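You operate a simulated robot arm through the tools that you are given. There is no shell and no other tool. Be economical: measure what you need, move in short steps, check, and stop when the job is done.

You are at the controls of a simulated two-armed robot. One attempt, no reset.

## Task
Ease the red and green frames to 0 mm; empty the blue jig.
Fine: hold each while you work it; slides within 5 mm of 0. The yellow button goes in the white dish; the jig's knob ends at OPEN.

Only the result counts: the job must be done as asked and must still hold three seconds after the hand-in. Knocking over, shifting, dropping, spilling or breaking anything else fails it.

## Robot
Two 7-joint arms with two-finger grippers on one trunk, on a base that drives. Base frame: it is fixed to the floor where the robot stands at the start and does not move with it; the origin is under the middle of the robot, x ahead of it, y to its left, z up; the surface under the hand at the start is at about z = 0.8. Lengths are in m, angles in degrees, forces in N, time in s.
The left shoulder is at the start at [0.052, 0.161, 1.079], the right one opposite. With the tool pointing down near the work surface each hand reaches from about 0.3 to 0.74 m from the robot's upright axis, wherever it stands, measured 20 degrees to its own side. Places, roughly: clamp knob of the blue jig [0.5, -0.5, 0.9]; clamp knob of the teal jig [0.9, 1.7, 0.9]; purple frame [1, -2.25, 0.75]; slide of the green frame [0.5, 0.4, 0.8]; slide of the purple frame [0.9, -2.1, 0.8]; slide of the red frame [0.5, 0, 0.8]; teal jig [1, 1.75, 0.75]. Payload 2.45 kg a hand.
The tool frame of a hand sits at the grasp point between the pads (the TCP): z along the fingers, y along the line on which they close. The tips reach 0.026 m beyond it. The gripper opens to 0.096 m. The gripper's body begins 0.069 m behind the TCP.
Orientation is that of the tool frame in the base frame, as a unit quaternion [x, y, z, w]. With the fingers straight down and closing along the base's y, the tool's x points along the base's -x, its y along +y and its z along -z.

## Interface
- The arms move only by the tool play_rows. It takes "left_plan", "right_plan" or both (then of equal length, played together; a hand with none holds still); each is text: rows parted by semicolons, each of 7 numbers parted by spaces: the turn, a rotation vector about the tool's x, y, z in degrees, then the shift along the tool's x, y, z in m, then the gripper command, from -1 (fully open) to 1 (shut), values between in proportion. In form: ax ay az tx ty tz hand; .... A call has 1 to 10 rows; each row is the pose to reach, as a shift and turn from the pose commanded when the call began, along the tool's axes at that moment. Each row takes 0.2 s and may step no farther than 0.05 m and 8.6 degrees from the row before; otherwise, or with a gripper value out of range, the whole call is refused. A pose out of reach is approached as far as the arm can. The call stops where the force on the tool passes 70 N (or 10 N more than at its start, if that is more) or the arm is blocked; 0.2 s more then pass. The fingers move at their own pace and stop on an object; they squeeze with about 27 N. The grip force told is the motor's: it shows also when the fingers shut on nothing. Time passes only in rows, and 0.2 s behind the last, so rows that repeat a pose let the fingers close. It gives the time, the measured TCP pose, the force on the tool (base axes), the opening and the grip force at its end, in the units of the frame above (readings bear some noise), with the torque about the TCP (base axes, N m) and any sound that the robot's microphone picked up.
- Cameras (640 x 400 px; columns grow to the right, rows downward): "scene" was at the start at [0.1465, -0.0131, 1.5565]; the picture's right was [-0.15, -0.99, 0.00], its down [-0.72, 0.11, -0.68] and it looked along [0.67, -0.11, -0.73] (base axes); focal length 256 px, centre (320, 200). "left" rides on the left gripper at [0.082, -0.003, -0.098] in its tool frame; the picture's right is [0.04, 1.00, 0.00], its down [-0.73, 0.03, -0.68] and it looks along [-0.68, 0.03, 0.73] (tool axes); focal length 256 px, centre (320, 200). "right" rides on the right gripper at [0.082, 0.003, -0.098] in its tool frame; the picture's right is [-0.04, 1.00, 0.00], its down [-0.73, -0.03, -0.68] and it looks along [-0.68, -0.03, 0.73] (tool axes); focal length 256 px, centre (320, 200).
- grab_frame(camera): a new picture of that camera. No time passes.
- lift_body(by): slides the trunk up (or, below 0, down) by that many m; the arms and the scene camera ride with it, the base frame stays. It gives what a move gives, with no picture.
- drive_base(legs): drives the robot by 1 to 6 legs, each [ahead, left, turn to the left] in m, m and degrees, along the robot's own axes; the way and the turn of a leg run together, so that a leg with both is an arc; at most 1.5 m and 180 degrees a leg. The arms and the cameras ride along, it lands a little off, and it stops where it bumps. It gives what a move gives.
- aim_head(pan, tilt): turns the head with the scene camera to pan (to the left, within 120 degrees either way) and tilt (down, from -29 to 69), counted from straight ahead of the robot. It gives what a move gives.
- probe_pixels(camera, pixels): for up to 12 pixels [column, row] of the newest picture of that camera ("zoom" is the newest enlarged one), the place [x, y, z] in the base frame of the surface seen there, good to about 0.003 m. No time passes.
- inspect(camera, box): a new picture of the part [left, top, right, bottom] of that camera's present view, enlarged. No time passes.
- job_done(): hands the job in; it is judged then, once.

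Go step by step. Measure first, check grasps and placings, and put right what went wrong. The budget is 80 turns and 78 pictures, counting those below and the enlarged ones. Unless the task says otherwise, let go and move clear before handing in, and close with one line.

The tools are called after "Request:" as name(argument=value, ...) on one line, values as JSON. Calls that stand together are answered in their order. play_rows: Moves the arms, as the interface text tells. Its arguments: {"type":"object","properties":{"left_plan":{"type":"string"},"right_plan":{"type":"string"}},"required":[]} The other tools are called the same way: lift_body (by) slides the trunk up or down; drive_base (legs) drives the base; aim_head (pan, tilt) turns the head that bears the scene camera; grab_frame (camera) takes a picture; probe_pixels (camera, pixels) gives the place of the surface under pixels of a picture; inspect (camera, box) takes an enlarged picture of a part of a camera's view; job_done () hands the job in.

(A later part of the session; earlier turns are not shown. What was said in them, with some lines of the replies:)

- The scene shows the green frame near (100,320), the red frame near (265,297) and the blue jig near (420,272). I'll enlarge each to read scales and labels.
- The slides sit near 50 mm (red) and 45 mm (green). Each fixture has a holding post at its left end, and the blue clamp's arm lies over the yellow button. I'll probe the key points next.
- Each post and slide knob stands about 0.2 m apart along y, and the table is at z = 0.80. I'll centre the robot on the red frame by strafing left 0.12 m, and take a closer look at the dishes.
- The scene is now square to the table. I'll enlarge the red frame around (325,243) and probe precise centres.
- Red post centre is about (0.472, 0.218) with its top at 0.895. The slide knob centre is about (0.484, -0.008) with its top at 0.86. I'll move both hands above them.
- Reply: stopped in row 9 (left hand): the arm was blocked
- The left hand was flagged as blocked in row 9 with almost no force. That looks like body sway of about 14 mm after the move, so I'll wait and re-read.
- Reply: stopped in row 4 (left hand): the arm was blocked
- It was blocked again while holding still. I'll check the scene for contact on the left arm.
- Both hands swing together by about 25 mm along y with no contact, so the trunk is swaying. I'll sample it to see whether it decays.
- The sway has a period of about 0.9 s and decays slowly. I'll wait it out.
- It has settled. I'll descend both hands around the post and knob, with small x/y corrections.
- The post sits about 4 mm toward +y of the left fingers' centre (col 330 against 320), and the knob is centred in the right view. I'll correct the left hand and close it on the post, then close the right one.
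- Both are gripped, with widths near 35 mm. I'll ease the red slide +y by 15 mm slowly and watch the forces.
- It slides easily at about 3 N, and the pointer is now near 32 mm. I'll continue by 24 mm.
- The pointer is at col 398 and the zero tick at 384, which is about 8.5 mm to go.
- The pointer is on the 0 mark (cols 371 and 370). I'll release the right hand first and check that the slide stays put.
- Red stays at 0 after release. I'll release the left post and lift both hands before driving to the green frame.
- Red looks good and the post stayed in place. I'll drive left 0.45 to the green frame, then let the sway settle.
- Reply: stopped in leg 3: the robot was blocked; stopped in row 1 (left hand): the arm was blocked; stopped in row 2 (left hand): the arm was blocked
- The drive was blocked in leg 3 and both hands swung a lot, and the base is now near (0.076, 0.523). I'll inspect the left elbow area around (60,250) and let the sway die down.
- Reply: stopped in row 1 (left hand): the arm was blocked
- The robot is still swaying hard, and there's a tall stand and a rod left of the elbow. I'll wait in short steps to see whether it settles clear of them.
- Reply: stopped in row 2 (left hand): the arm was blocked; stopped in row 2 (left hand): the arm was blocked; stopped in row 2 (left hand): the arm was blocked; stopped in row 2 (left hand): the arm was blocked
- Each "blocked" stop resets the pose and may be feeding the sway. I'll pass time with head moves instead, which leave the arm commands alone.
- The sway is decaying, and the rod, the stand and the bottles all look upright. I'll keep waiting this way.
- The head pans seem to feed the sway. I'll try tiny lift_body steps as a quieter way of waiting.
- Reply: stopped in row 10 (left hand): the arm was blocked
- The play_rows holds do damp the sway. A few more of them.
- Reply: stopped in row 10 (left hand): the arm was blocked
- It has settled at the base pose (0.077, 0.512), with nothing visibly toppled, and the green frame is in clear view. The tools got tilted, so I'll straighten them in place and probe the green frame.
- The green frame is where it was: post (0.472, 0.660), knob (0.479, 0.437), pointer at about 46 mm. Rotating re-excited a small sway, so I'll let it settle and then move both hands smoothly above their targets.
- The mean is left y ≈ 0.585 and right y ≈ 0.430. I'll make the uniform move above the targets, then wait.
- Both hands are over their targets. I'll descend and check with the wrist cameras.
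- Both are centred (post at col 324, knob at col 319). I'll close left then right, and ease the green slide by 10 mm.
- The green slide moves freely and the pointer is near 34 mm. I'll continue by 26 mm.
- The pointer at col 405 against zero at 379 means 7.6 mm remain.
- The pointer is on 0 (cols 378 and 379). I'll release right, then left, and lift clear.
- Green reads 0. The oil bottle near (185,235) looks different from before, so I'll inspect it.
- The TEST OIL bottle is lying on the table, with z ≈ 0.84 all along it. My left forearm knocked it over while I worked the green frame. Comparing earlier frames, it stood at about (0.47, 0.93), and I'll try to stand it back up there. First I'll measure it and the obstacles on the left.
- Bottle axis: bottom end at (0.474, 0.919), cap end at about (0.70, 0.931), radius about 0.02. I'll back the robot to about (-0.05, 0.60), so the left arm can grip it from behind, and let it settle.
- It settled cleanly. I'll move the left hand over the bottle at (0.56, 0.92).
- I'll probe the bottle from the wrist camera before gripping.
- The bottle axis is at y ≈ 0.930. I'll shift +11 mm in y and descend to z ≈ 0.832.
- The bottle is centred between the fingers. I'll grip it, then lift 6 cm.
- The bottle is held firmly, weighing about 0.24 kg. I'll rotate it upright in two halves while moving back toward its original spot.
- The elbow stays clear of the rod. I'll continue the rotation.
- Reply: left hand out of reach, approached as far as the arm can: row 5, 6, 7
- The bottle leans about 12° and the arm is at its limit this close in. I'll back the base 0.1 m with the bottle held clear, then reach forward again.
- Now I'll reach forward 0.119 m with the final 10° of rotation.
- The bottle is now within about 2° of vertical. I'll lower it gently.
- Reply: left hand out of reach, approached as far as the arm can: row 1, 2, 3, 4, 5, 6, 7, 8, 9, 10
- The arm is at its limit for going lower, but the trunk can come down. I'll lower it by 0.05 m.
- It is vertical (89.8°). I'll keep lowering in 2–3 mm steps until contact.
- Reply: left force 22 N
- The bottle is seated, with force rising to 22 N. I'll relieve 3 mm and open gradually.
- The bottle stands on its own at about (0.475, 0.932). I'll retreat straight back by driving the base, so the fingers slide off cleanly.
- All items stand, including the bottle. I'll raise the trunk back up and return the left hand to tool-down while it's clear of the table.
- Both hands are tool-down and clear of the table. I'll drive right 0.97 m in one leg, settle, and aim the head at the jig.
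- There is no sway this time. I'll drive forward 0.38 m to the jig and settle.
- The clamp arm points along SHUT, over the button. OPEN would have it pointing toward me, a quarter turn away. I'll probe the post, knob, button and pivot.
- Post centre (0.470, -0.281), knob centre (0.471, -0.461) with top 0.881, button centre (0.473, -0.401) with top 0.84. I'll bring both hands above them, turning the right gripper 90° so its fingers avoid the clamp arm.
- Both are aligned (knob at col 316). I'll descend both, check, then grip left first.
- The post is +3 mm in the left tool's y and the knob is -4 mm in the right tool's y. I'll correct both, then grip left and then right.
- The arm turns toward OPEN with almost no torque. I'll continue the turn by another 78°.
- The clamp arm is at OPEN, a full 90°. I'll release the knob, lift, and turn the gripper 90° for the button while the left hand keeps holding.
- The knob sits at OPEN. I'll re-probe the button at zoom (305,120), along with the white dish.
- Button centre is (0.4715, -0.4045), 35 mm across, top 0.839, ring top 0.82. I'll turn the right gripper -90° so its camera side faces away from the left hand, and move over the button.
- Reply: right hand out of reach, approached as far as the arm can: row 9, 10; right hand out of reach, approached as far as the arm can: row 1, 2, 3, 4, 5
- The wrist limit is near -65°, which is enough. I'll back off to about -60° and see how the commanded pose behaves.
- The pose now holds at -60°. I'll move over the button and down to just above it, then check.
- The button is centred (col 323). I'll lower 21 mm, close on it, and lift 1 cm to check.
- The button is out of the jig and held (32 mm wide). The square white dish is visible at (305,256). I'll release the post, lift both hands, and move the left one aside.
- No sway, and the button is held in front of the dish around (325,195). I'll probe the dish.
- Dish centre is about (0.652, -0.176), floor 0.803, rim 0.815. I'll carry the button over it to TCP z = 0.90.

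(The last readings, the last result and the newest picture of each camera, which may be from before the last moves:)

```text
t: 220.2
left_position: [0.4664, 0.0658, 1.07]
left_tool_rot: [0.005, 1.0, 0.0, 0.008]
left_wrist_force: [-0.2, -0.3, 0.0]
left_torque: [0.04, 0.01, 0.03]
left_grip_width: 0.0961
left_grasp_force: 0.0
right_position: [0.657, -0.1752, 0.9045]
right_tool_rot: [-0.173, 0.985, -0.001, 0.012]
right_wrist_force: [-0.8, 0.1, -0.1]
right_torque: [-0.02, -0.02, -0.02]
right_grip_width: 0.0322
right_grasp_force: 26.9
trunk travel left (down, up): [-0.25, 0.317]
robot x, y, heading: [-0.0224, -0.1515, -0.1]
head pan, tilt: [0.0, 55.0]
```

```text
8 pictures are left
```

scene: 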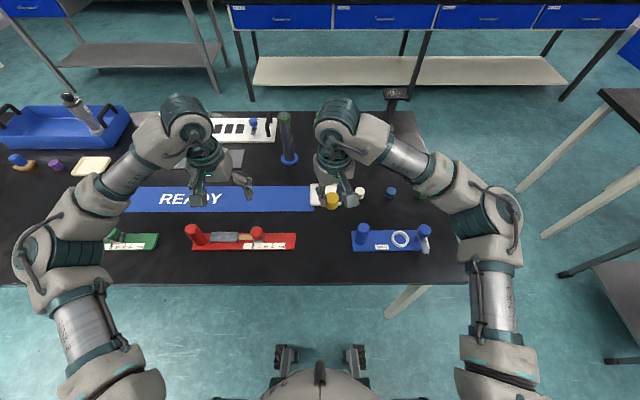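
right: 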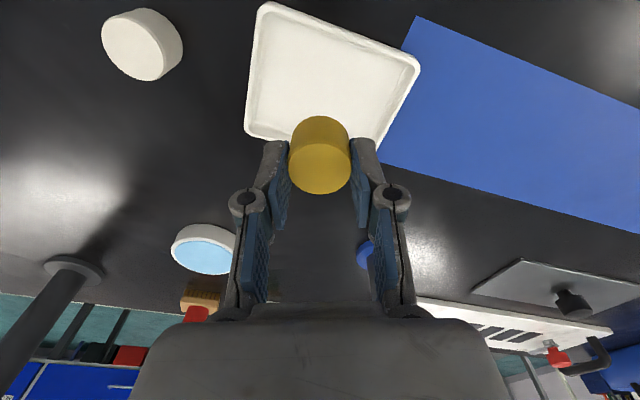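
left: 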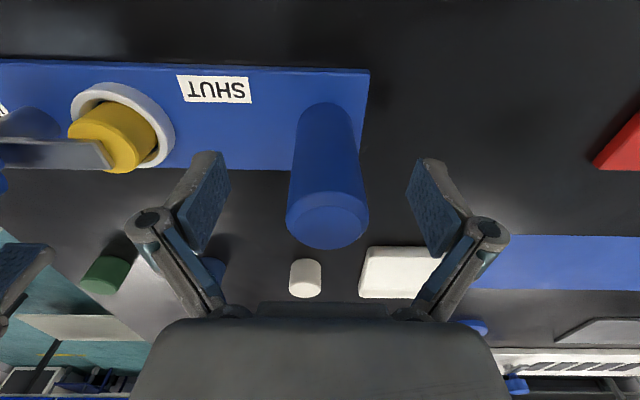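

The point below the button projects to about (318,105), inside the dish but toward its far side. I'll shift 12 mm toward me, lower, and release gently.

Request:
play_rows(right_plan="0 0 0 0.006 0.002 0.008 1;0 0 0 0.0113 0.0041 0.018 1;0 0 0 0.0113 0.0041 0.028 1;0 0 0 0.0113 0.0041 0.038 1;0 0 0 0.0113 0.0041 0.047 1;0 0 0 0.0113 0.0041 0.053 1;0 0 0 0.0113 0.0041 0.058 1;0 0 0 0.0113 0.0041 0.058 1;0 0 0 0.0113 0.0041 0.058 1")

Request:
play_rows(right_plan="0 0 0 0 0 0.002 1;0 0 0 0 0 0.003 1;0 0 0 0 0 0.003 1")

Request:
grab_frame(camera="right")

```text
t: 222.2
left_position: [0.4673, 0.0664, 1.0687]
left_tool_rot: [0.005, 1.0, -0.001, 0.009]
left_wrist_force: [0.8, -0.3, -0.8]
left_torque: [-0.03, 0.01, -0.02]
left_grip_width: 0.0959
left_grasp_force: 0.0
right_position: [0.6455, -0.1747, 0.8451]
right_tool_rot: [-0.173, 0.985, -0.001, 0.012]
right_wrist_force: [0.8, 0.3, -1.0]
right_torque: [0.0, 0.01, -0.01]
right_grip_width: 0.0323
right_grasp_force: 27.2
trunk travel left (down, up): [-0.25, 0.317]
robot x, y, heading: [-0.0233, -0.1486, -0.6]
head pan, tilt: [0.0, 55.0]
```

```text
t: 223.0
left_position: [0.4664, 0.0659, 1.0689]
left_tool_rot: [0.005, 1.0, 0.0, 0.009]
left_wrist_force: [0.6, 0.2, -0.1]
left_torque: [0.02, -0.03, 0.0]
left_grip_width: 0.0959
left_grasp_force: 0.1
right_position: [0.6455, -0.1759, 0.8458]
right_tool_rot: [-0.173, 0.985, -0.001, 0.014]
right_wrist_force: [5.4, 0.4, 19.0]
right_torque: [-0.1, -0.03, 0.03]
right_grip_width: 0.0322
right_grasp_force: 26.9
trunk travel left (down, up): [-0.25, 0.317]
robot x, y, heading: [-0.0237, -0.15, -0.6]
head pan, tilt: [0.0, 55.0]
```

```text
7 pictures are left
```

right: 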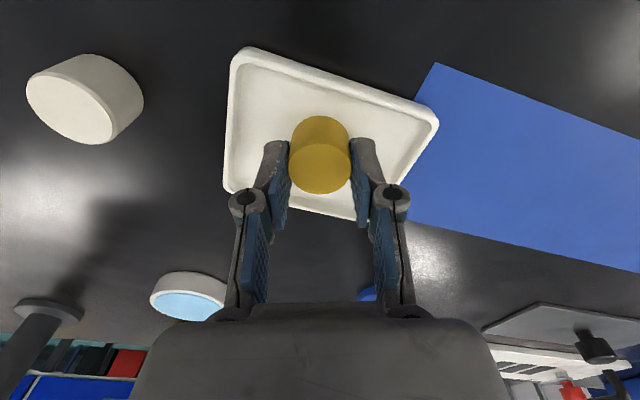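

The button touched the dish floor (19 N). I'll relieve 2 mm, open partway, and lift straight up.

Request:
play_rows(right_plan="0 0 0 0 0 -0.002 1;0 0 0 0 0 -0.002 0.2;0 0 0 0 0 -0.002 0;0 0 0 0 0 -0.002 -0.2;0 0 0 0 0 -0.002 -0.2;0 0 0 0 0 -0.02 -0.2;0 0 0 0 0 -0.05 -0.2;0 0 0 0 0 -0.09 -0.2;0 0 0 0 0 -0.13 -0.2;0 0 0 0 0 -0.17 -0.2")

Request:
play_rows(right_plan="0 0 0 0.015 0.005 -0.01 -0.2;0 0 0 0.04 0.014 -0.02 -0.2;0 0 0 0.075 0.027 -0.03 -0.2;0 0 0 0.11 0.04 -0.03 -0.2;0 0 0 0.145 0.05 -0.03 -0.2;0 0 0 0.17 0.06 -0.03 -0.2;0 0 0 0.17 0.06 -0.03 -0.2")

Request:
grab_frame(camera="scene")

```text
t: 225.2
left_position: [0.4661, 0.067, 1.0692]
left_tool_rot: [0.006, 1.0, -0.001, 0.009]
left_wrist_force: [0.0, 0.7, -0.8]
left_torque: [-0.01, -0.05, -0.01]
left_grip_width: 0.0961
left_grasp_force: 0.1
right_position: [0.6439, -0.1742, 1.0147]
right_tool_rot: [-0.173, 0.985, -0.001, 0.011]
right_wrist_force: [-0.2, -0.3, -0.2]
right_torque: [-0.03, 0.0, 0.05]
right_grip_width: 0.0576
right_grasp_force: 0.0
trunk travel left (down, up): [-0.25, 0.317]
robot x, y, heading: [-0.025, -0.1512, -0.4]
head pan, tilt: [0.0, 55.0]
```

```text
t: 226.8
left_position: [0.468, 0.0661, 1.0696]
left_tool_rot: [0.005, 1.0, 0.0, 0.007]
left_wrist_force: [-0.2, 0.2, 0.0]
left_torque: [0.0, -0.02, -0.01]
left_grip_width: 0.096
left_grasp_force: 0.1
right_position: [0.4597, -0.1785, 1.0381]
right_tool_rot: [-0.172, 0.985, -0.001, 0.012]
right_wrist_force: [-0.3, 0.0, -0.6]
right_torque: [0.0, 0.03, -0.01]
right_grip_width: 0.0578
right_grasp_force: 0.0
trunk travel left (down, up): [-0.25, 0.317]
robot x, y, heading: [-0.0244, -0.1507, -0.6]
head pan, tilt: [0.0, 55.0]
```

```text
6 pictures are left
```

scene: 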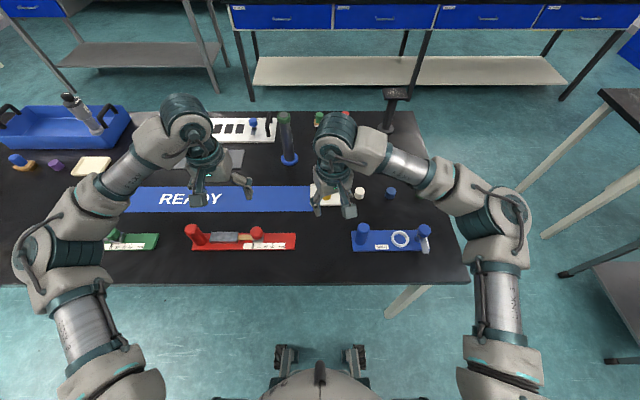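

The button is in the dish and the jig is empty and OPEN. I'll back the robot off and look over everything once more.

Request:
drive_base(legs=[[-0.35, 0, 0]])

Request:
aim_head(pan=15, tilt=38)

Request:
grab_frame(camera="scene")

Request:
inspect(camera="scene", box=[0, 130, 240, 280])

Request:
inspect(camera="scene", box=[220, 130, 460, 280])

```text
t: 229.0
left_position: [0.1245, 0.0688, 1.0691]
left_tool_rot: [0.007, 1.0, -0.001, 0.008]
left_wrist_force: [0.6, 0.6, 0.2]
left_torque: [-0.01, -0.01, -0.02]
left_grip_width: 0.096
left_grasp_force: 0.0
right_position: [0.1162, -0.1756, 1.0394]
right_tool_rot: [-0.172, 0.985, -0.002, 0.012]
right_wrist_force: [0.2, 0.7, -0.7]
right_torque: [-0.01, -0.02, -0.01]
right_grip_width: 0.0573
right_grasp_force: 0.2
trunk travel left (down, up): [-0.25, 0.317]
robot x, y, heading: [-0.3658, -0.1483, -0.3]
head pan, tilt: [0.0, 55.0]
```

```text
t: 229.8
left_position: [0.1197, 0.0671, 1.0713]
left_tool_rot: [0.006, 1.0, 0.0, 0.01]
left_wrist_force: [-0.2, -0.1, 0.2]
left_torque: [-0.02, -0.01, -0.01]
left_grip_width: 0.0959
left_grasp_force: 0.0
right_position: [0.1113, -0.1767, 1.0409]
right_tool_rot: [-0.171, 0.985, -0.003, 0.014]
right_wrist_force: [-0.1, 0.0, -0.6]
right_torque: [0.0, -0.03, 0.03]
right_grip_width: 0.0578
right_grasp_force: 0.1
trunk travel left (down, up): [-0.25, 0.317]
robot x, y, heading: [-0.3681, -0.1427, -0.7]
head pan, tilt: [15.0, 38.0]
```

```text
5 pictures are left
```

scene: 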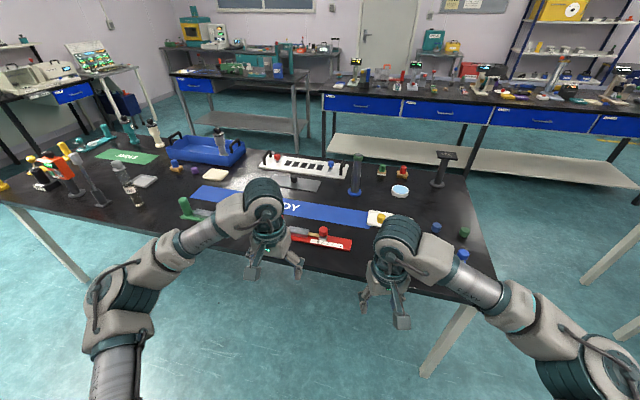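

```text
2.67 times, centred on (120, 205) of scene
```

zoom: 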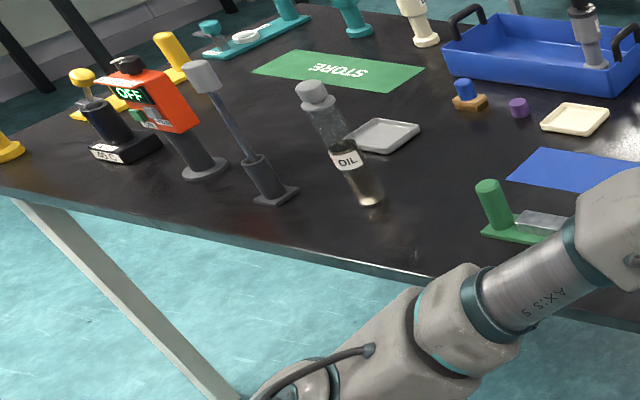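

```text
2.67 times, centred on (340, 205) of scene
```

zoom: 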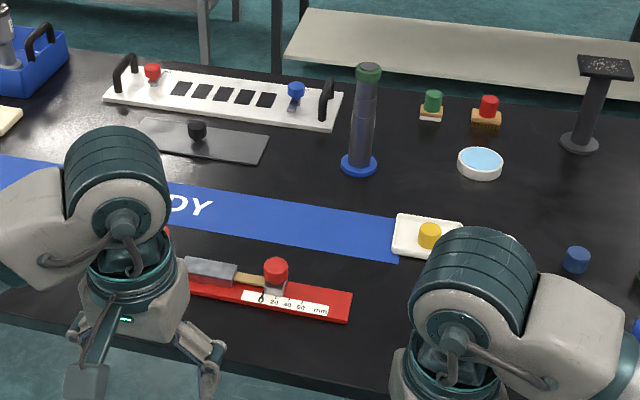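

The button is in the white dish, the red slide reads 0, the green slide was last seen at 0, the clamp is at OPEN, and the oil bottle is upright. Both hands are clear, so I'll hand in.

Request:
job_done()

```text
The job is handed in.
```

The red and green slides are at 0 mm, the blue jig is empty with its knob at OPEN, and the yellow button is in the white dish. However, my left arm knocked over the TEST OIL bottle during the green-frame work; I stood it back up within about 1 cm of where I estimate it was, and that may fail the "nothing else knocked over" condition.
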